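You operate a simulated robot arm through the tools that you are given. There is no shell and no other tool. Be economical: measure what you need, move in short steps, check, and stop when the job is done.

You are at the controls of a simulated robot arm. One attempt, no reset.

TASK
Take the seed packet that says "aster" from the top of the small pine table and put it on the white tile. Then put the cedar block from the top of the small pine table on the white pill box.

The check looks at the end state, three seconds after you hand in, the way a careful person would. Anything else that was tipped, shoved, dropped, spilled or broken makes it a failure.

THE ROBOT
A 7-joint arm with a two-finger parallel gripper, fixed in place. Base frame: the origin is at the foot of the arm, x ahead of it, y to its left, z up; the work surface is at about z = 0. Units: cm, rad, N and s.
With the tool pointing down near the work surface it reaches from about 22 to 58 cm from the base axis. Its first joint turns from -1.152 to 1.152 rad. Payload 2.5 kg.
Tool frame: the origin (TCP) lies between the finger pads and is the grasp point; the fingertips stand 2.3 cm ahead of it; z points along the fingers, y is the line along which they close. The gripper opens to 9.4 cm. The fingers are 3.8 cm wide and 1 cm thick; the gripper's body (5.4 by 9.6 cm) begins 3.9 cm behind the TCP.
Orientation is that of the tool frame in the base frame, as [roll, pitch, yaw] about the fixed x, y, z axes, in that order (R = Rz(yaw) Ry(pitch) Rx(roll)). With the fingers straight down and closing along the base's y, the tool's x points along the base's -x, its y along +y and its z along -z.

THE INTERFACE
- The arm moves only by the tool apply_moves. Its argument "rows" is a list of rows, each a list of 7 numbers: the turn, a rotation vector about the tool's x, y, z in rad, then the shift along the tool's x, y, z in cm, then the opening in per cent of the stroke, from 0 (shut) to 100 (fully open). In form: [[rx, ry, rz, tx, ty, tz, claw], ...]. A call has 1 to 12 rows; each row is the pose to reach, as a shift and turn from the pose commanded when the call began, along the tool's axes at that moment. A row lasts 0.2 s, in which the tool goes at most 5 cm and 0.15 rad; a call with a longer step from one row to the next is refused whole, and so is a gripper value outside its range. A pose out of reach is approached as far as the arm can. The call stops where the force on the tool passes 40 N (or 10 N more than at its start, if that is more) or the arm is blocked; 0.2 s more then pass. Each finger travels about 10.8 cm/s and halts on what it meets, pressing with about 37 N; the grip force reading is that of the motor and also rises with nothing between the fingers. The clock runs only during rows and for 0.2 s after the last one: add rows that repeat a pose to give the fingers time. It gives the time, the measured TCP pose, the force on the tool (base axes), the opening and the grip force at its end, in the units of the frame above (readings bear some noise), and new pictures: "show" is both (left out), scene, wrist or none.
- Cameras (640 x 400 px; columns grow to the right, rows downward): "scene" is fixed at [10.64, -40.35, 53.39]; the picture's right is [0.90, -0.43, 0.00], its down [-0.28, -0.58, -0.77] and it looks along [0.33, 0.69, -0.64] (base axes); focal length 329 px, centre (320, 200). "wrist" rides on the gripper at [-3.9, 0, -4.4] in the tool frame; the picture's right is [0.00, -1.00, 0.00], its down [0.97, 0.00, -0.24] and it looks along [0.24, 0.00, 0.97] (tool axes); focal length 218 px, centre (320, 200).
- measure_at(camera, pixels): for up to 12 pixels [column, row] of the newest picture of that camera ("zoom" is the newest enlarged one), the place [x, y, z] in the base frame of the surface seen there, good to about 0.2 cm. No time passes.
- close_up(camera, box): a new picture of the part [left, top, right, bottom] of that camera's present view, enlarged. No time passes.
- close_job(): hands the job in; it is judged then, once.

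Work in short steps. Measure before you move; look again where a grasp or a placing could have gone wrong, and mend it. You have 80 turns and 120 pictures in all, those below and enlarged ones among them. Open the gripper and draw the arm clear of the work before you hand the job in, unless the task says otherwise; then end with one line.

The tools are called after "Call:" by a JSON object that holds its "method" and its "body". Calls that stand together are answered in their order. apply_moves: Moves the arm, as the interface text tells. Its arguments: {"type":"object","properties":{"rows":{"type":"array"},"show":{"type":"string","enum":["both","scene","wrist","none"]}},"required":["rows"]} The other tools are called the same way: measure_at (camera, pixels) gives the place of the surface under pixels of a picture; close_up (camera, box) takes an enlarged picture of a part of a camera's view; close_job () hands the job in.

At the start:

```text
clock: 0.0
ee_pos: [39.76, 12.61, 24.96]
ee_rot: [-3.141, 0.001, 3.141]
force: [0.3, -0.1, 0.1]
grip_width: 9.42
grasp_force: 0.0
```

scene: 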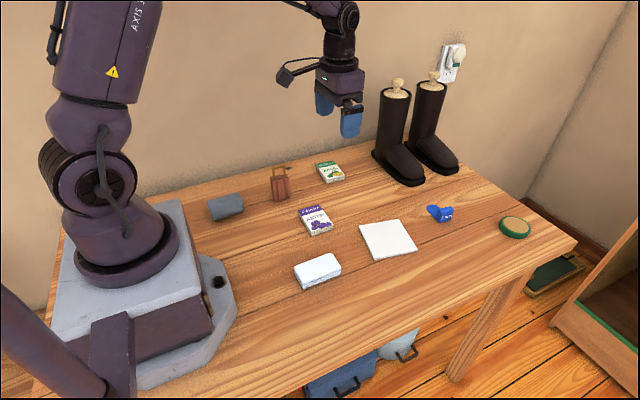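
wrist: 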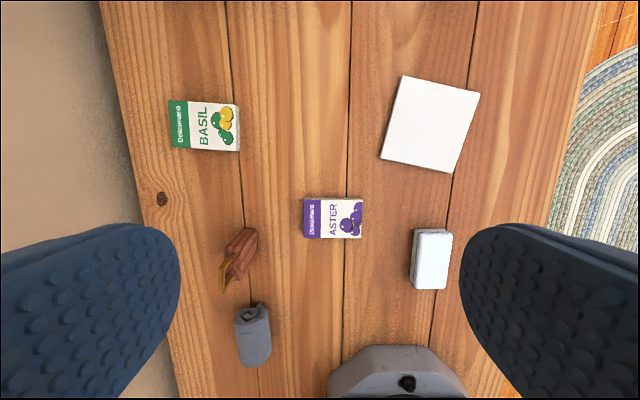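

I see the aster packet near scene (315,221), the tile near (388,240), a white box near (317,270) and a brown object near (280,185). I'll enlarge the view to identify them.

Call:
{"method": "close_up", "body": {"camera": "scene", "box": [200, 150, 360, 300]}}

Call:
{"method": "close_up", "body": {"camera": "wrist", "box": [190, 180, 480, 380]}}

Call:
{"method": "measure_at", "body": {"camera": "wrist", "pixels": [[305, 199], [362, 200], [360, 237], [304, 237], [404, 76], [480, 94], [453, 174], [381, 156], [416, 232], [451, 234], [446, 288], [413, 286]]}}

```text
2.67 times, centred on (280, 225) of scene
```

zoom: 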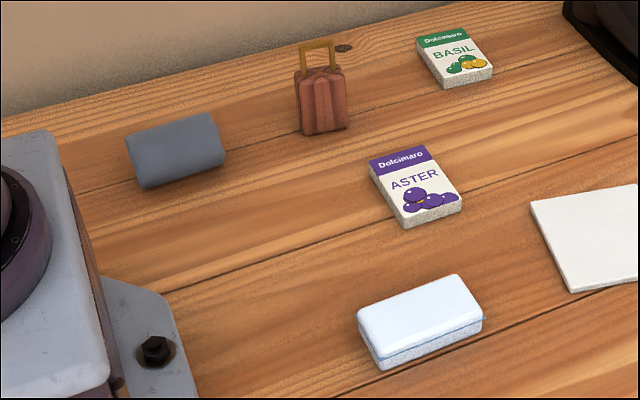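

```text
2.00 times, centred on (335, 280) of wrist
```

zoom: 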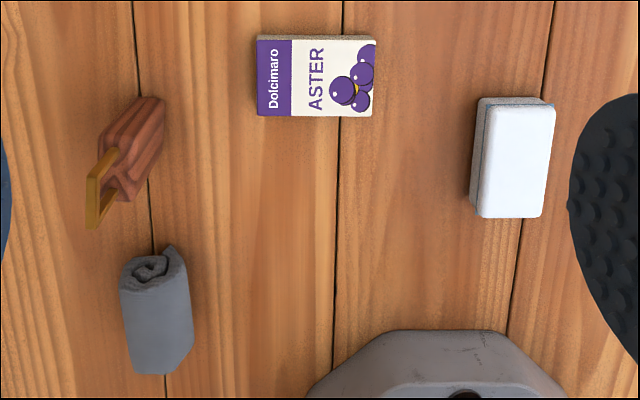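

```text
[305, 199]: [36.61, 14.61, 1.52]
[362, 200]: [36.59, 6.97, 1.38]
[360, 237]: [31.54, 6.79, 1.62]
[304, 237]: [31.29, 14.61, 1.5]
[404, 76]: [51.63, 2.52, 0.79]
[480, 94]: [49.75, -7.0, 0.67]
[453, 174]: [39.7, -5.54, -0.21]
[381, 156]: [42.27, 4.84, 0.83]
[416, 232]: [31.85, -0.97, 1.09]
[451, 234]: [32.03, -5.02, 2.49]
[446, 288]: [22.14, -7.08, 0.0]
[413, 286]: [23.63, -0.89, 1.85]
```

The aster packet is centred near (34.0, 10.75), with its top at 1.5. It measures 5.2 in x and 7.7 in y. The brown block with the brass loop is the cedar block, and the white box is the pill box. I'll move above the packet and look again.

Call:
{"method": "measure_at", "body": {"camera": "scene", "pixels": [[300, 213], [322, 207], [332, 229], [310, 235], [294, 266], [330, 253], [341, 267], [303, 281], [320, 265], [280, 186], [272, 180], [289, 179]]}}

Call:
{"method": "apply_moves", "body": {"rows": [[0, 0, 0, 2, -0.6, 3.5, 100], [0, 0, 0, 4, -1.2, 7, 100], [0, 0, 0, 5.76, -1.86, 10.5, 100], [0, 0, 0, 5.76, -1.86, 13, 100], [0, 0, 0, 5.76, -1.86, 14.5, 100], [0, 0, 0, 5.76, -1.86, 14.5, 100]]}}

```text
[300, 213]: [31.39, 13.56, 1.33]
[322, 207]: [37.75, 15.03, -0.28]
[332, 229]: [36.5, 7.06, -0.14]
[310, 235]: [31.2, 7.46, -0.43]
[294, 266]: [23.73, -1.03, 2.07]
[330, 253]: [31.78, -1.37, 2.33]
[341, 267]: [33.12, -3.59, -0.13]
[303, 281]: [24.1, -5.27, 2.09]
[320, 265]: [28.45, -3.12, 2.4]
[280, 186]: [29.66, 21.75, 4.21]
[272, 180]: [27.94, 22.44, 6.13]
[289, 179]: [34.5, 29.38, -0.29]
```

```text
clock: 1.4
ee_pos: [33.98, 10.87, 10.63]
ee_rot: [-3.141, -0.001, 3.141]
force: [-1.0, 0.4, 0.0]
grip_width: 9.41
grasp_force: 0.0
```

scene: 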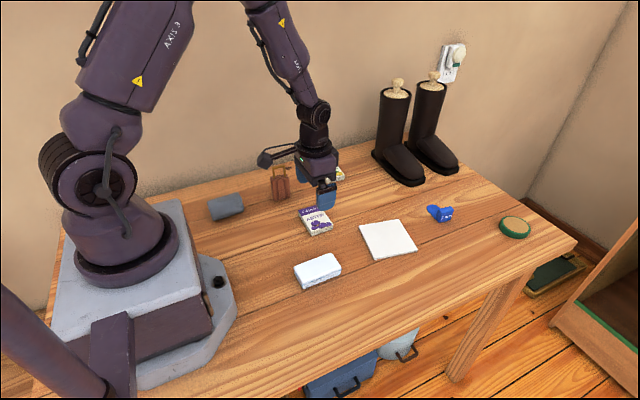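
wrist: 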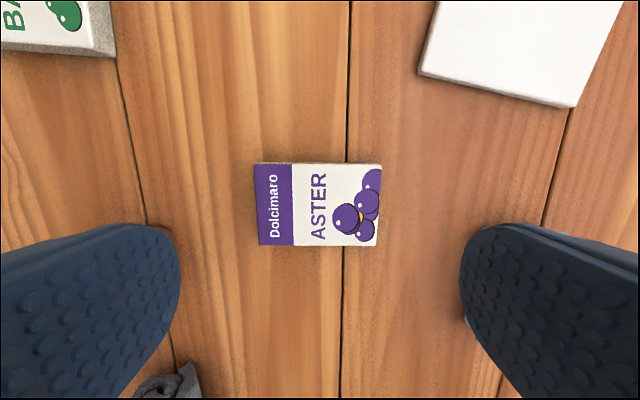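

The packet spans columns 255-382 and rows 163-246 in the wrist view. I'll measure its corners again to place the grasp accurately.

Call:
{"method": "measure_at", "body": {"camera": "wrist", "pixels": [[258, 168], [379, 168], [375, 242], [261, 241], [318, 204]]}}

```text
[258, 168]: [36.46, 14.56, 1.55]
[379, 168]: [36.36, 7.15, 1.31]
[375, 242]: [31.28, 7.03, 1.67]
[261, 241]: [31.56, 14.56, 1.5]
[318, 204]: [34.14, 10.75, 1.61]
```

The packet is centred at (33.95, 10.8), right under the tool. I'll descend to TCP z≈2.7 and close.

Call:
{"method": "apply_moves", "body": {"rows": [[0, 0, 0, 0, -0.05, 3, 100], [0, 0, 0, 0, -0.05, 5.5, 100], [0, 0, 0, 0, -0.05, 7, 100], [0, 0, 0, 0, -0.05, 7.9, 100], [0, 0, 0, 0, -0.05, 7.9, 100], [0, 0, 0, 0, -0.05, 7.9, 78], [0, 0, 0, 0, -0.05, 7.9, 76], [0, 0, 0, 0, -0.05, 7.9, 76]]}}

```text
clock: 3.2
ee_pos: [34.01, 10.76, 2.69]
ee_rot: [-3.141, 0.0, 3.141]
force: [-0.5, 0.1, -0.7]
grip_width: 7.87
grasp_force: 36.8
```

scene: 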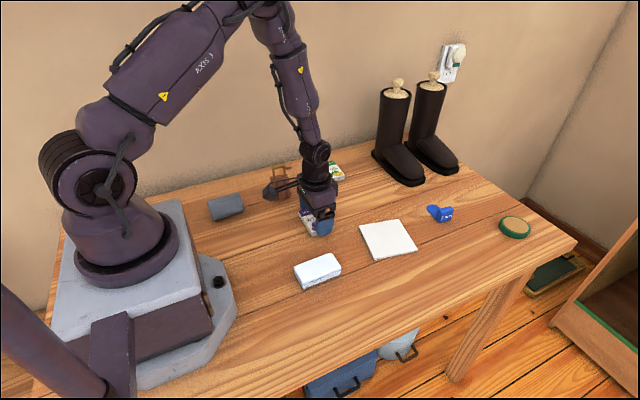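
wrist: 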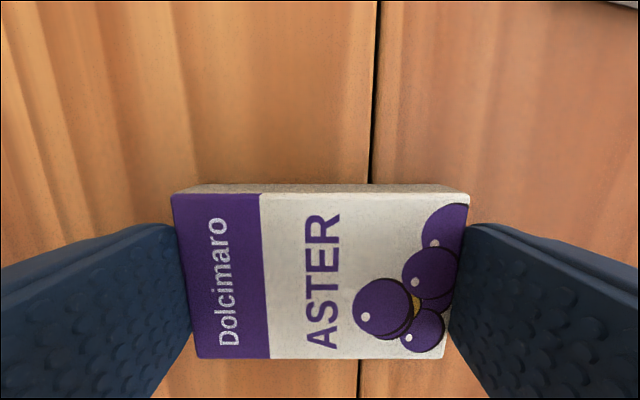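

The grip holds at 7.87 cm with 36.8 N. I'll lift 8 cm, commanding a tighter close.

Call:
{"method": "apply_moves", "body": {"rows": [[0, 0, 0, 0, 0, 0, 65], [0, 0, 0, 0, 0, -1, 65], [0, 0, 0, 0, 0, -3.5, 65], [0, 0, 0, 0, 0, -6, 65], [0, 0, 0, 0, 0, -8, 65], [0, 0, 0, 0, 0, -8, 65]]}}

```text
clock: 4.6
ee_pos: [33.94, 10.9, 10.72]
ee_rot: [-3.141, -0.001, -3.141]
force: [-0.3, 0.0, -0.4]
grip_width: 7.83
grasp_force: 36.9
```

scene: 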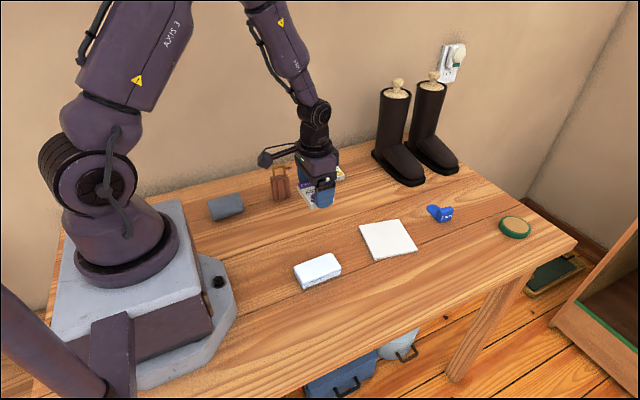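
wrist: 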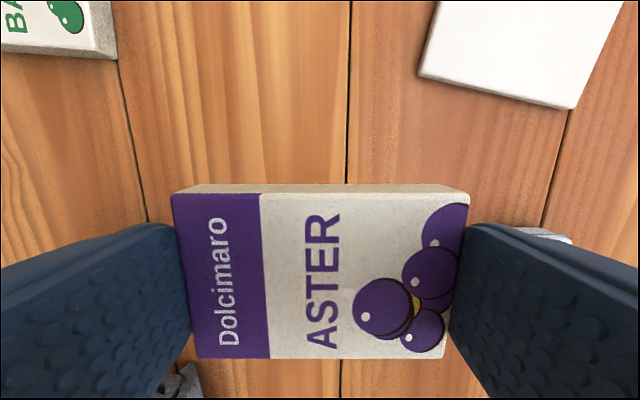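

The packet is lifted and held level. Before moving over the tile I'll measure its corners in the scene picture, at (359,226), (399,219), (418,250) and (376,261).

Call:
{"method": "measure_at", "body": {"camera": "scene", "pixels": [[361, 227], [398, 221], [416, 249], [377, 258], [388, 239], [368, 232], [395, 240]]}}

```text
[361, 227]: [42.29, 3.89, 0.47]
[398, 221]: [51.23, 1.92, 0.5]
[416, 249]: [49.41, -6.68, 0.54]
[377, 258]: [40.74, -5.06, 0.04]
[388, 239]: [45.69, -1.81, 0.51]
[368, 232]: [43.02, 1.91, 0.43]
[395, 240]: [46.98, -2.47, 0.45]
```

The tile's centre is about (45.9, -1.45), its top is at 0.52, and its yaw is ≈ -0.2. I'll carry the packet over it at this height.

Call:
{"method": "apply_moves", "body": {"rows": [[0, 0, 0.04, -2, -2, 0, 65], [0, 0, 0.08, -4.5, -4.6, 0, 65], [0, 0, 0.12, -7, -7.2, 0, 65], [0, 0, 0.16, -9.5, -9.8, 0, 65], [0, 0, 0.2, -11.2, -11.6, 0, 65], [0, 0, 0.2, -11.96, -12.3, 0, 65], [0, 0, 0.2, -11.96, -12.3, 0, 65]]}}

```text
clock: 6.2
ee_pos: [45.97, -1.72, 10.85]
ee_rot: [3.141, -0.001, 2.941]
force: [-0.2, -0.5, -0.4]
grip_width: 7.87
grasp_force: 36.7
```

scene: 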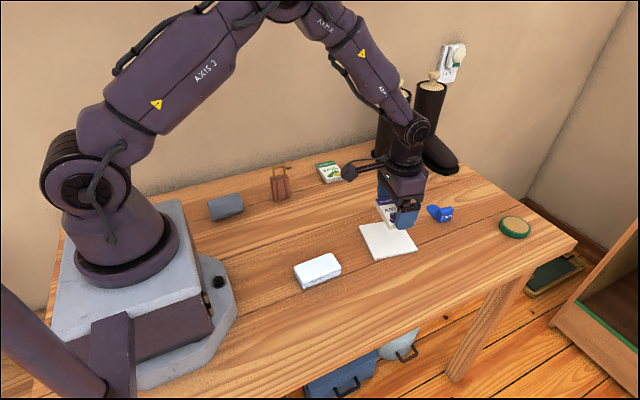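
wrist: 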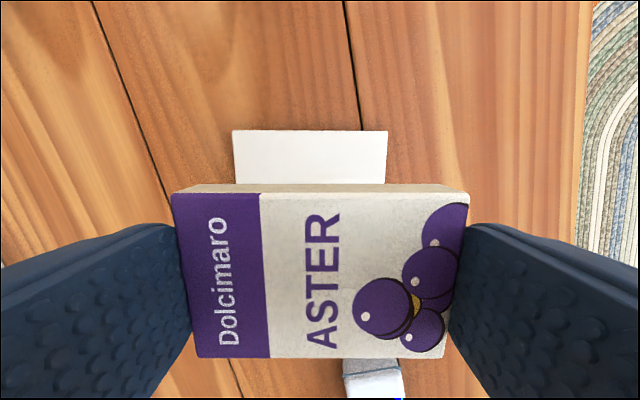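

The tile's far edge spans columns 233-388, slightly left of the packet's centre. I'll measure it for a small correction.

Call:
{"method": "measure_at", "body": {"camera": "wrist", "pixels": [[236, 134], [385, 134], [310, 134], [310, 170]]}}

```text
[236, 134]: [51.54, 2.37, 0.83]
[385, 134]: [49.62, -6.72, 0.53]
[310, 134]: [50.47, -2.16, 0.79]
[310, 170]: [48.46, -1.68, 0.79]
```

The tile's centre is about (46.1, -1.25). I'll shift 0.45 along tool y and descend to z≈3.35.

Call:
{"method": "apply_moves", "body": {"rows": [[0, 0, 0, 0, 0.45, 2, 65], [0, 0, 0, 0, 0.45, 4.5, 65], [0, 0, 0, 0, 0.45, 6, 65], [0, 0, 0, 0, 0.45, 7, 65], [0, 0, 0, 0, 0.45, 7.4, 65], [0, 0, 0, 0, 0.45, 7.4, 65]]}}

```text
clock: 7.6
ee_pos: [46.25, -1.06, 3.48]
ee_rot: [3.14, 0.002, 2.94]
force: [-5.0, 0.4, 16.0]
grip_width: 7.87
grasp_force: 36.8
```

scene: 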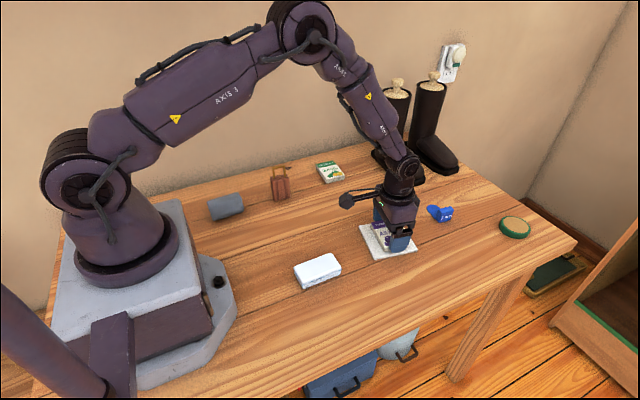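
wrist: 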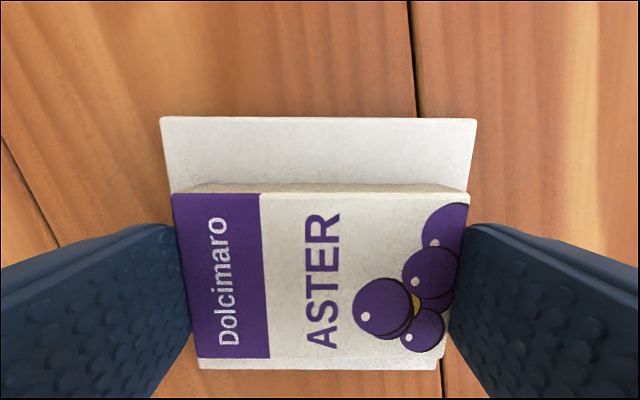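

The packet rests on the tile, with a 16 N contact. I'll ease up slightly, open and rise straight.

Call:
{"method": "apply_moves", "body": {"rows": [[0, 0, 0, 0, 0, -0.1, 65], [0, 0, 0, 0, 0, -0.1, 90], [0, 0, 0, 0, 0, -0.1, 100], [0, 0, 0, 0, 0, -0.1, 100], [0, 0, 0, 0, 0, -2, 100], [0, 0, 0, 0, 0, -5, 100], [0, 0, 0, 0, 0, -9, 100], [0, 0, 0, 0, 0, -13, 100], [0, 0, 0, 0, 0, -13, 100]]}}

```text
clock: 9.6
ee_pos: [45.82, -0.97, 16.54]
ee_rot: [-3.141, -0.001, 2.941]
force: [-0.2, 0.1, -0.6]
grip_width: 9.39
grasp_force: 0.1
```

scene: 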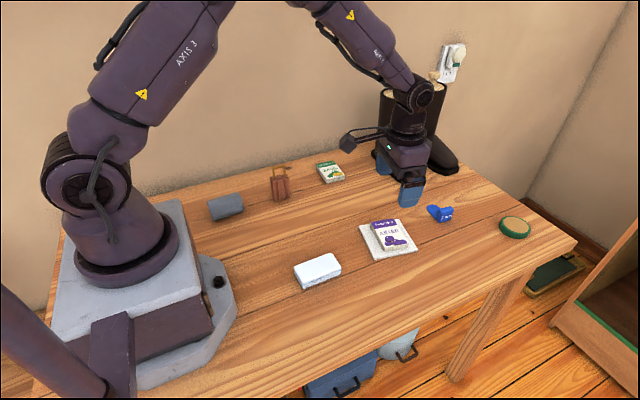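
wrist: 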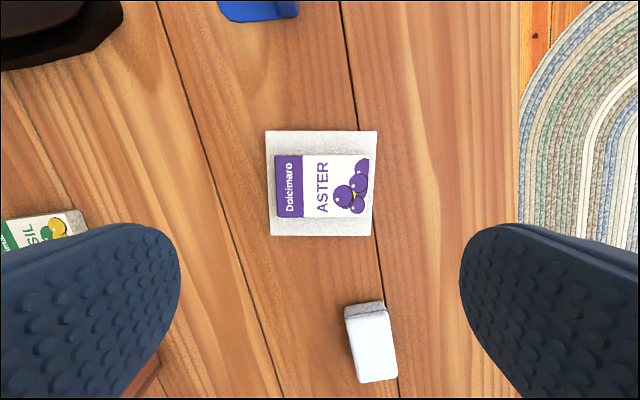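

The packet lies cleanly on the tile. Next I'll move high over the cedar block and straighten the yaw.

Call:
{"method": "apply_moves", "body": {"rows": [[0, 0, 0, 0, 0, -3, 100], [0, 0, -0.03, 2, 2, -6, 100], [0, 0, -0.06, 4.7, 4.7, -6, 100], [0, 0, -0.09, 7.7, 7.7, -6, 100], [0, 0, -0.12, 10.7, 10.7, -6, 100], [0, 0, -0.15, 13.7, 13.7, -6, 100], [0, 0, -0.18, 16.2, 16.2, -6, 100], [0, 0, -0.2, 17.9, 17.8, -6, 100], [0, 0, -0.2, 17.9, 17.8, -6, 100]]}}

```text
clock: 11.6
ee_pos: [32.2, 19.92, 22.34]
ee_rot: [-3.14, 0.001, -3.141]
force: [0.0, 0.9, -0.2]
grip_width: 9.39
grasp_force: 0.0
```

scene: 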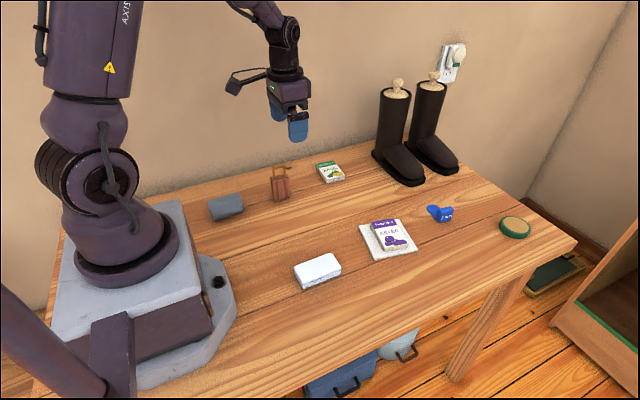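
wrist: 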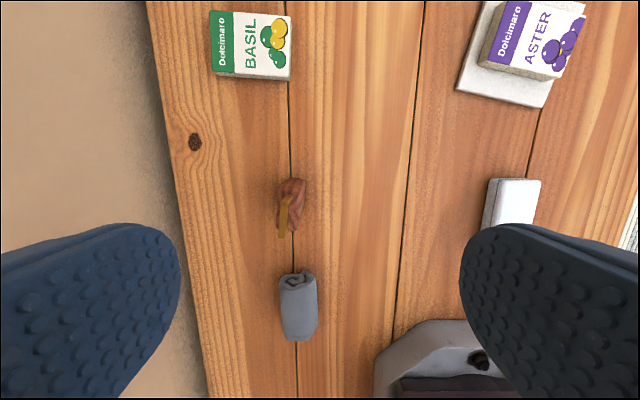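

The block is at wrist (291,205). I'll enlarge both views and measure.

Call:
{"method": "close_up", "body": {"camera": "wrist", "box": [251, 165, 331, 245]}}

Call:
{"method": "close_up", "body": {"camera": "scene", "box": [250, 155, 310, 210]}}

```text
5.00 times, centred on (291, 205) of wrist
```

zoom: 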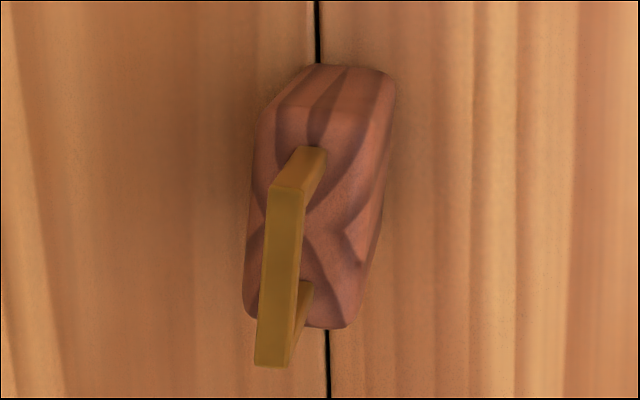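

```text
7.27 times, centred on (280, 182) of scene
```

zoom: 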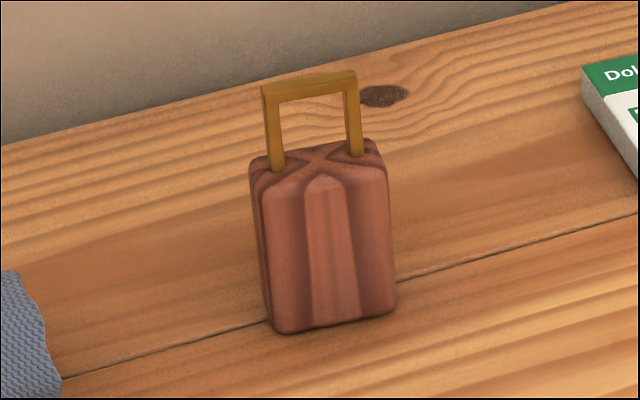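

I'll measure the block's corners and handle in the scene enlargement.

Call:
{"method": "measure_at", "body": {"camera": "zoom", "pixels": [[280, 325], [388, 305], [380, 175], [270, 190], [325, 190], [330, 260], [262, 200], [320, 157], [278, 160], [355, 145], [270, 92], [350, 80]]}}

Call:
{"method": "measure_at", "body": {"camera": "wrist", "pixels": [[285, 195], [291, 184], [297, 184], [290, 224], [286, 200], [285, 230], [296, 200], [292, 210]]}}

```text
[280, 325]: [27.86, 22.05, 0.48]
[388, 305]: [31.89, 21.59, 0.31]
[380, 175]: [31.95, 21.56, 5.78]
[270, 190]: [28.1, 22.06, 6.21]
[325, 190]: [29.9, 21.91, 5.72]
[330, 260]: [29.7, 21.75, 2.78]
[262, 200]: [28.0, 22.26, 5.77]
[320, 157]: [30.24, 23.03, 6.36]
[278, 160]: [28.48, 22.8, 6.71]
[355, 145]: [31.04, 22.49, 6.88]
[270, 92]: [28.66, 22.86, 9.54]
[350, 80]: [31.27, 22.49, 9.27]
```

```text
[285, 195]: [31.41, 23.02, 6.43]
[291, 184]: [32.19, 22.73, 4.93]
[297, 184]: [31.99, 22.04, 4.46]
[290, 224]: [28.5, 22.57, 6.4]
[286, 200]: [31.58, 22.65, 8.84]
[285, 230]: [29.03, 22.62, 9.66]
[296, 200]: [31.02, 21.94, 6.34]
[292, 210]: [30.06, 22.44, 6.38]
```

The block is centred near (30.0, 22.65), about 4.1 × 1.9 cm, yaw ≈ -0.13. Its top is at 6.4 and its handle reaches 9.6. I'll move above it, align, and look.

Call:
{"method": "apply_moves", "body": {"rows": [[0, 0, 0.05, 1, 1.2, 2, 90], [0, 0, 0.1, 2, 2.4, 4.5, 70], [0, 0, 0.13, 2.2, 2.75, 6.5, 60], [0, 0, 0.13, 2.2, 2.75, 8, 60], [0, 0, 0.13, 2.2, 2.75, 8, 60]]}}

```text
clock: 12.8
ee_pos: [29.78, 22.51, 14.31]
ee_rot: [3.141, 0.001, 3.01]
force: [-0.8, 1.7, -0.4]
grip_width: 5.64
grasp_force: 0.0
```

scene: 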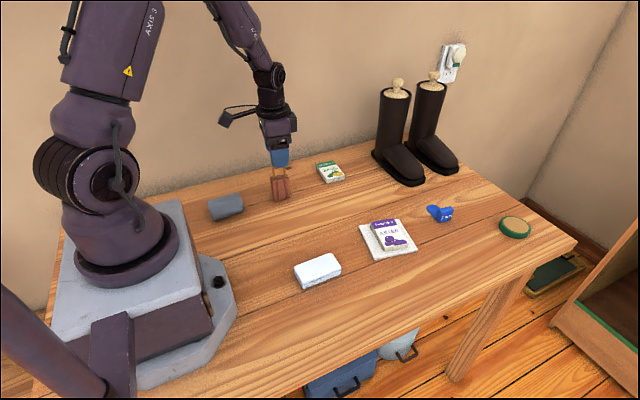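
wrist: 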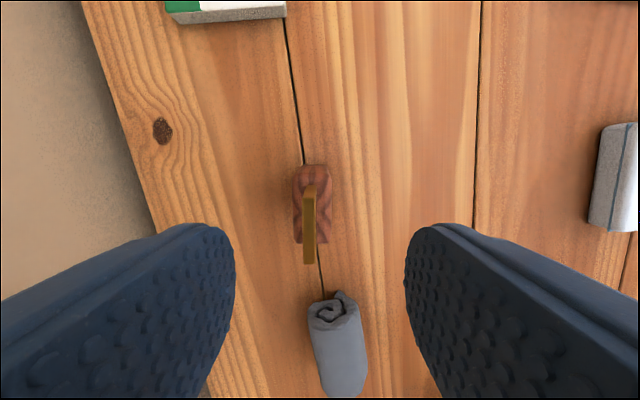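

The block is aligned and slightly left of centre, with the handle at column 309 against 320. I'll measure it for the final correction.

Call:
{"method": "measure_at", "body": {"camera": "wrist", "pixels": [[309, 192], [309, 255], [298, 200], [325, 205], [300, 235], [325, 238], [312, 172], [335, 300], [320, 315], [350, 300]]}}

Call:
{"method": "close_up", "body": {"camera": "wrist", "box": [270, 155, 370, 275]}}

```text
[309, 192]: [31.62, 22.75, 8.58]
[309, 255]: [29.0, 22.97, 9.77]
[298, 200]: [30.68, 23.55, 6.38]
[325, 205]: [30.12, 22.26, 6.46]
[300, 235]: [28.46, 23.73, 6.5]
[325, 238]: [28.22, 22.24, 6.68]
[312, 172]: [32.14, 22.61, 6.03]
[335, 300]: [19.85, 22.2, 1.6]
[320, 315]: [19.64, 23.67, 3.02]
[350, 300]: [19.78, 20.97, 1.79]
```

```text
3.33 times, centred on (320, 215) of wrist
```

zoom: 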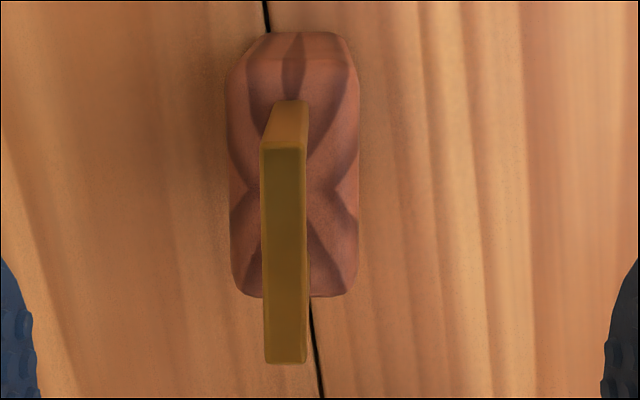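

The block's centre is about (30.1, 22.85). I'll correct and descend to z≈6.3, which keeps the gripper body above the handle, then partly close.

Call:
{"method": "apply_moves", "body": {"rows": [[0, 0, 0, -0.25, 0.41, 1, 60], [0, 0, 0, -0.25, 0.41, 3.5, 60], [0, 0, 0, -0.25, 0.41, 5.5, 60], [0, 0, 0, -0.25, 0.41, 7, 60], [0, 0, 0, -0.25, 0.41, 8, 60], [0, 0, 0, -0.25, 0.41, 8, 45], [0, 0, 0, -0.25, 0.41, 8, 35]]}}

```text
clock: 14.4
ee_pos: [30.24, 23.04, 6.2]
ee_rot: [3.141, -0.003, 3.01]
force: [0.4, 0.8, -0.1]
grip_width: 3.27
grasp_force: 0.0
```

scene: 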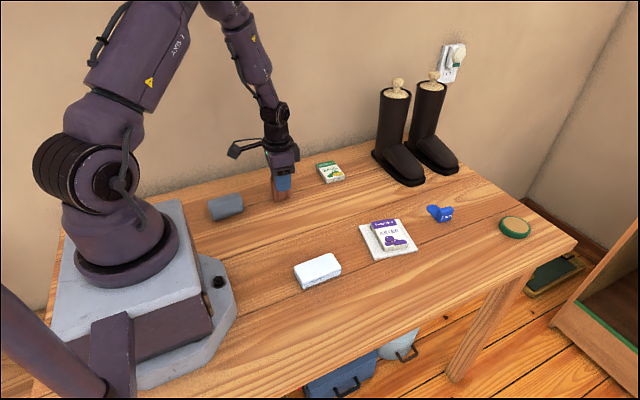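
wrist: 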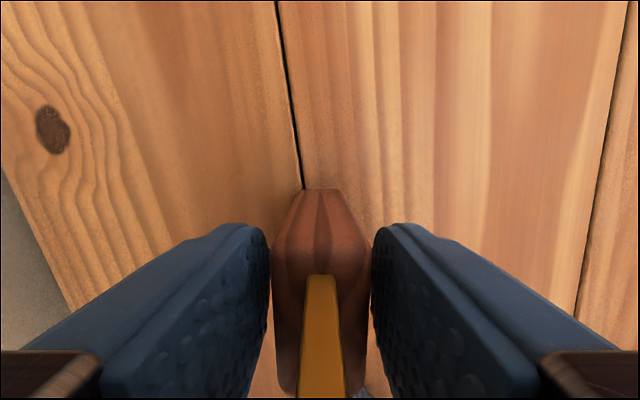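

The block is centred between the fingers, with the handle at column 322. I'll close gently.

Call:
{"method": "apply_moves", "body": {"rows": [[0, 0, 0, 0, 0, 0, 30], [0, 0, 0, 0, 0, 0, 26], [0, 0, 0, 0, 0, 0, 22], [0, 0, 0, 0, 0, 0, 18], [0, 0, 0, 0, 0, 0, 14], [0, 0, 0, 0, 0, 0, 10], [0, 0, 0, 0, 0, 0, 8]], "show": "wrist"}}

```text
clock: 16.0
ee_pos: [30.34, 23.0, 6.24]
ee_rot: [-3.141, 0.001, 3.009]
force: [0.2, 0.2, -0.1]
grip_width: 2.32
grasp_force: 36.6
```

wrist: 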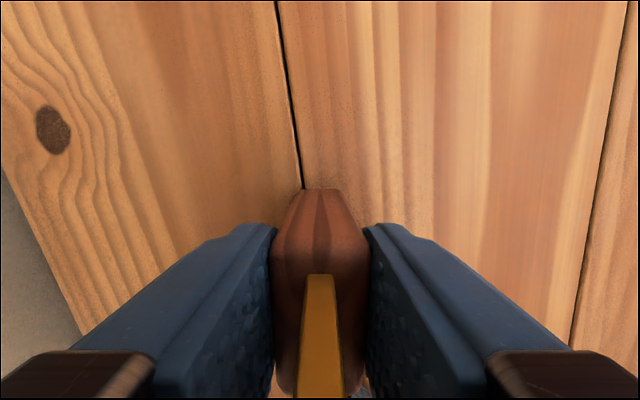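

The block is gripped at 2.32 cm with 36.6 N. I'll lift it 8 cm.

Call:
{"method": "apply_moves", "body": {"rows": [[0, 0, 0, 0, 0, -1, 8], [0, 0, 0, 0, 0, -3.5, 8], [0, 0, 0, 0, 0, -6.5, 8], [0, 0, 0, 0, 0, -9, 8], [0, 0, 0, 0, 0, -9, 8]]}}

Call:
{"method": "measure_at", "body": {"camera": "scene", "pixels": [[297, 267], [328, 255], [339, 268], [305, 280], [318, 266], [302, 283], [340, 274], [304, 289]]}}

Call:
{"method": "close_up", "body": {"camera": "scene", "box": [280, 240, 360, 300]}}

```text
clock: 17.2
ee_pos: [30.39, 23.04, 15.47]
ee_rot: [3.141, 0.001, 3.01]
force: [-0.5, -0.5, 0.1]
grip_width: 2.34
grasp_force: 36.9
```

scene: 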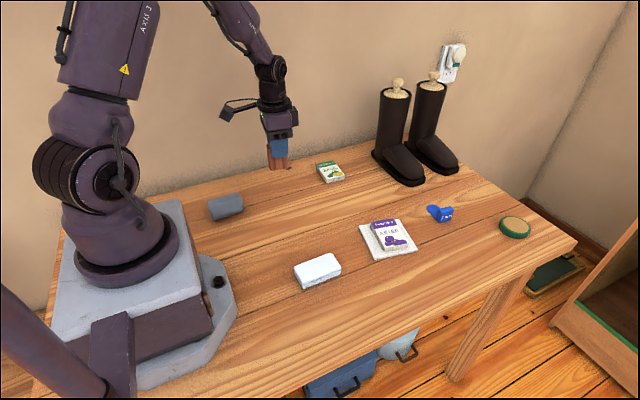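
wrist: 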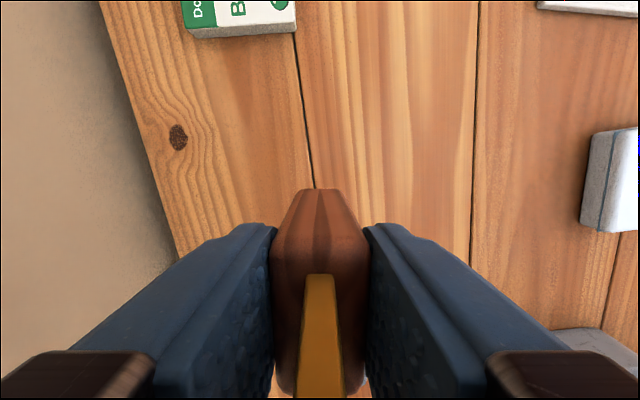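

```text
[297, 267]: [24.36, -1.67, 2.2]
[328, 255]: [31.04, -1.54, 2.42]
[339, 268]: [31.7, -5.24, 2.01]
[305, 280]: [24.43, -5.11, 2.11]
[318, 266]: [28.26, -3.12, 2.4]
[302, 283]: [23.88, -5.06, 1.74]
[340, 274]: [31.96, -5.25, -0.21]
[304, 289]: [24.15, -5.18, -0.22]
```

```text
6.67 times, centred on (320, 270) of scene
```

zoom: 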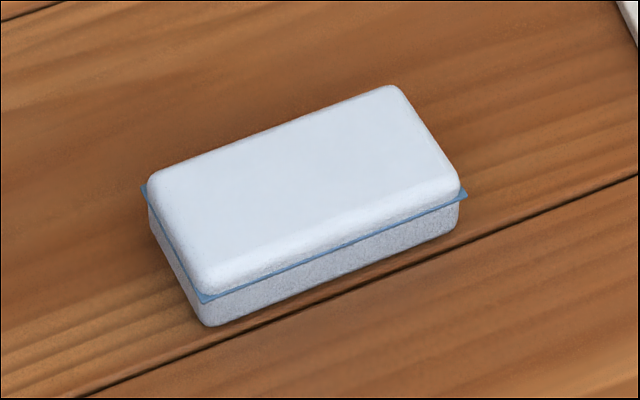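

The block is held firmly. The pill box centre is (27.95, -3.15), its top is at 2.4, and it is aligned with x. I'll carry the block over it at the present height.

Call:
{"method": "apply_moves", "body": {"rows": [[0, 0, -0.01, -0.08, -2, 0, 8], [0, 0, -0.03, -0.21, -5, 0, 8], [0, 0, -0.05, -0.36, -8.5, 0, 8], [0, 0, -0.07, -0.51, -12, 0, 8], [0, 0, -0.09, -0.66, -15.5, 0, 8], [0, 0, -0.11, -0.8, -19, 0, 8], [0, 0, -0.13, -0.95, -22.5, 0, 8], [0, 0, -0.13, -1.06, -25, 0, 8], [0, 0, -0.13, -1.11, -26.2, 0, 8], [0, 0, -0.13, -1.11, -26.2, 0, 8]]}}

```text
clock: 19.4
ee_pos: [27.75, -3.21, 15.19]
ee_rot: [-3.141, -0.001, -3.141]
force: [0.1, 0.2, -0.9]
grip_width: 2.33
grasp_force: 37.0
```

scene: 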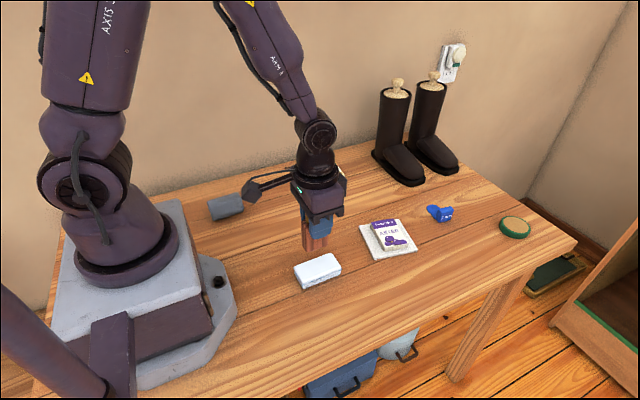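
wrist: 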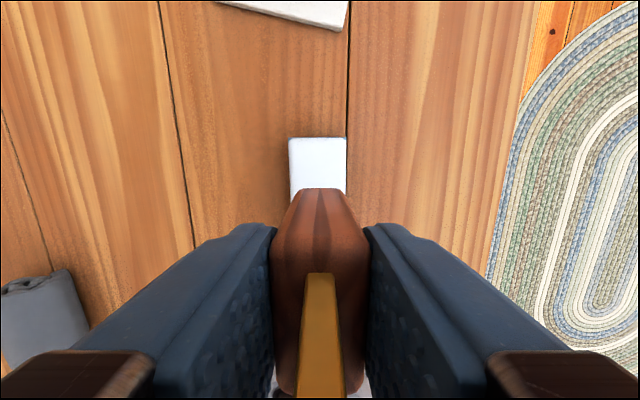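

The block is lined up with the box (centre columns 320 and 318). I'll descend to just above the expected contact at TCP z≈8.6.

Call:
{"method": "apply_moves", "body": {"rows": [[0, 0, 0, -0.2, 0.05, 2, 8], [0, 0, 0, -0.2, 0.05, 4, 8], [0, 0, 0, -0.2, 0.05, 5.5, 8], [0, 0, 0, -0.2, 0.05, 6.2, 8], [0, 0, 0, -0.2, 0.05, 6.2, 8]]}}

Call:
{"method": "close_up", "body": {"camera": "scene", "box": [270, 210, 370, 300]}}

```text
clock: 20.6
ee_pos: [28.01, -3.03, 9.0]
ee_rot: [-3.141, -0.002, -3.141]
force: [-0.6, 0.3, -1.0]
grip_width: 2.33
grasp_force: 36.9
```

scene: 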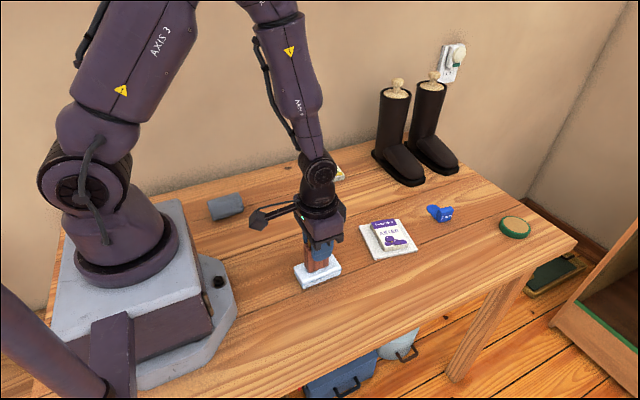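
wrist: 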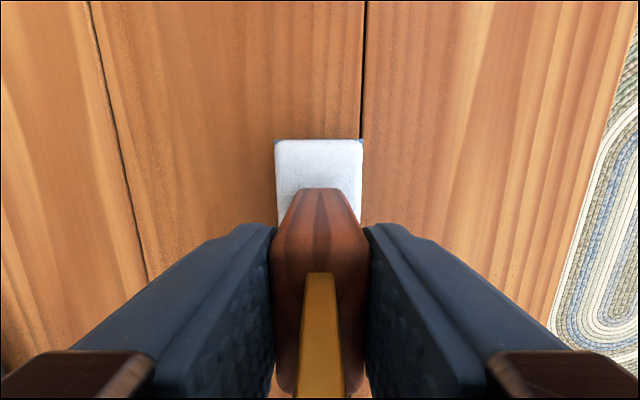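

```text
4.44 times, centred on (320, 255) of scene
```

zoom: 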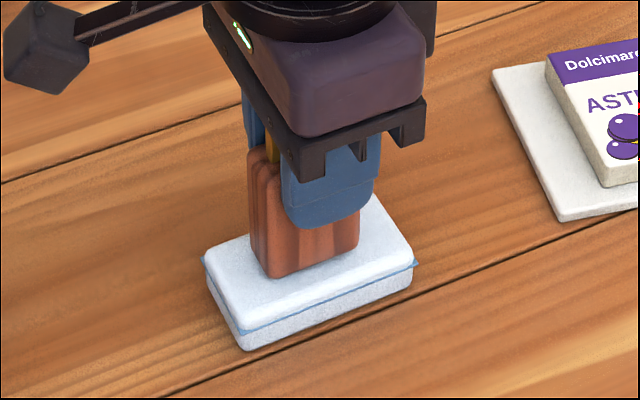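

The block is centred over the lid with a gap of about 0.3-0.4 cm. I'll lower it slowly and check the force.

Call:
{"method": "apply_moves", "body": {"rows": [[0, 0, 0, 0, -0.05, 0.1, 8], [0, 0, 0, 0, -0.05, 0.2, 8], [0, 0, 0, 0, -0.05, 0.3, 8], [0, 0, 0, 0, -0.05, 0.3, 8]], "show": "none"}}

```text
clock: 21.6
ee_pos: [28.1, -3.07, 8.91]
ee_rot: [-3.141, 0.0, 3.141]
force: [0.3, 0.3, -0.7]
grip_width: 2.33
grasp_force: 36.9
```

There is no contact yet, so I'll lower a little more.

Call:
{"method": "apply_moves", "body": {"rows": [[0, 0, 0, 0, 0, 0.07, 8], [0, 0, 0, 0, 0, 0.14, 8], [0, 0, 0, 0, 0, 0.14, 8]], "show": "none"}}

```text
clock: 22.4
ee_pos: [27.98, -2.98, 8.82]
ee_rot: [-3.141, 0.0, 3.141]
force: [-2.6, 1.9, 15.4]
grip_width: 2.3
grasp_force: 37.5
```

Contact reads 15 N, so the block is on the lid. I'll ease off, open slowly, and check before rising.

Call:
{"method": "apply_moves", "body": {"rows": [[0, 0, 0, 0, 0, -0.06, 8], [0, 0, 0, 0, 0, -0.06, 24], [0, 0, 0, 0, 0, -0.06, 27], [0, 0, 0, 0, 0, -0.06, 32], [0, 0, 0, 0, 0, -0.06, 42], [0, 0, 0, 0, 0, -0.06, 55], [0, 0, 0, 0, 0, -0.06, 55]]}}

```text
clock: 24.0
ee_pos: [28.0, -3.06, 8.81]
ee_rot: [-3.141, 0.001, 3.141]
force: [0.6, 0.1, -0.3]
grip_width: 5.18
grasp_force: 0.0
```

scene: 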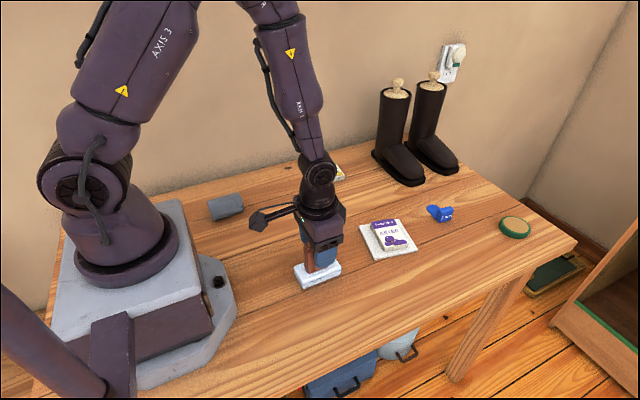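
wrist: 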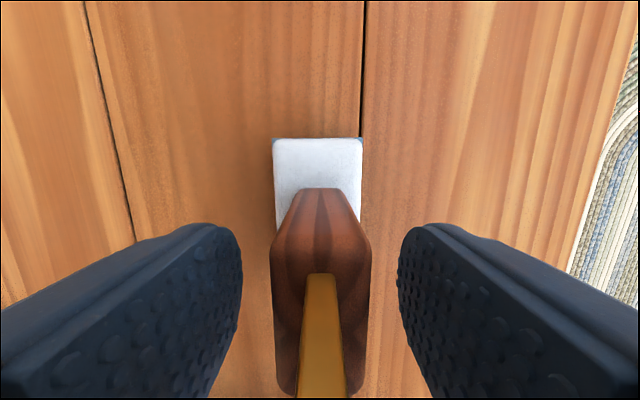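

The block stands free and upright on the box. I'll rise straight up and clear.

Call:
{"method": "apply_moves", "body": {"rows": [[0, 0, 0, 0, 0, -1, 55], [0, 0, 0, 0, 0, -3, 55], [0, 0, 0, 0, 0, -6, 55], [0, 0, 0, 0, 0, -10, 60], [0, 0, 0, 0, 0, -14, 80], [0, 0, 0, -2, 4, -16, 100], [0, 0, 0, -4, 8, -16, 100], [0, 0, 0, -5, 11, -16, 100], [0, 0, 0, -5, 11, -16, 100]]}}

Call:
{"method": "close_up", "body": {"camera": "scene", "box": [260, 190, 440, 300]}}

```text
clock: 26.0
ee_pos: [32.92, 7.81, 24.86]
ee_rot: [-3.14, -0.002, 3.141]
force: [0.0, -0.3, -0.3]
grip_width: 9.37
grasp_force: 0.1
```

scene: 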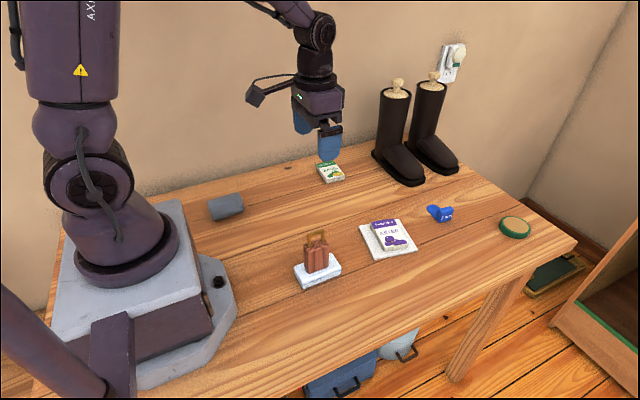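
wrist: 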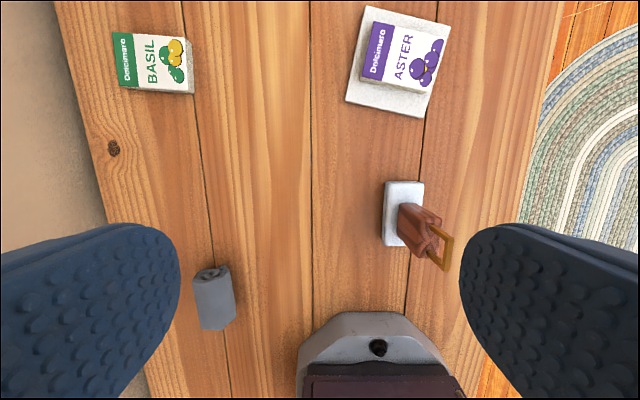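

```text
3.56 times, centred on (350, 245) of scene
```

zoom: 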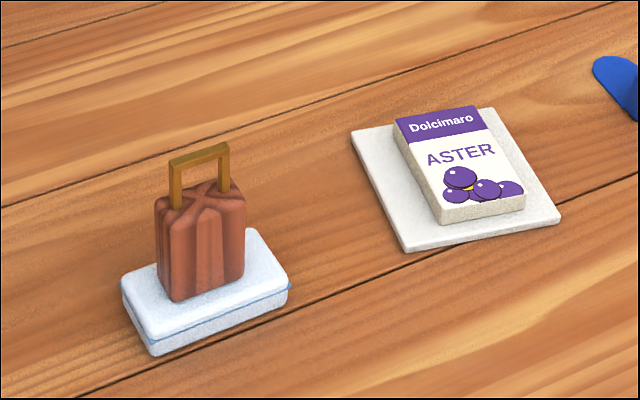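

Both objects are in place and stable, nothing else has moved, and the arm is clear with the gripper open. I'm handing in.

Call:
{"method": "close_job", "body": {}}

```text
The job is handed in.
```

The aster packet is flat on the white tile and the cedar block stands upright on the white pill box; nothing else was disturbed.
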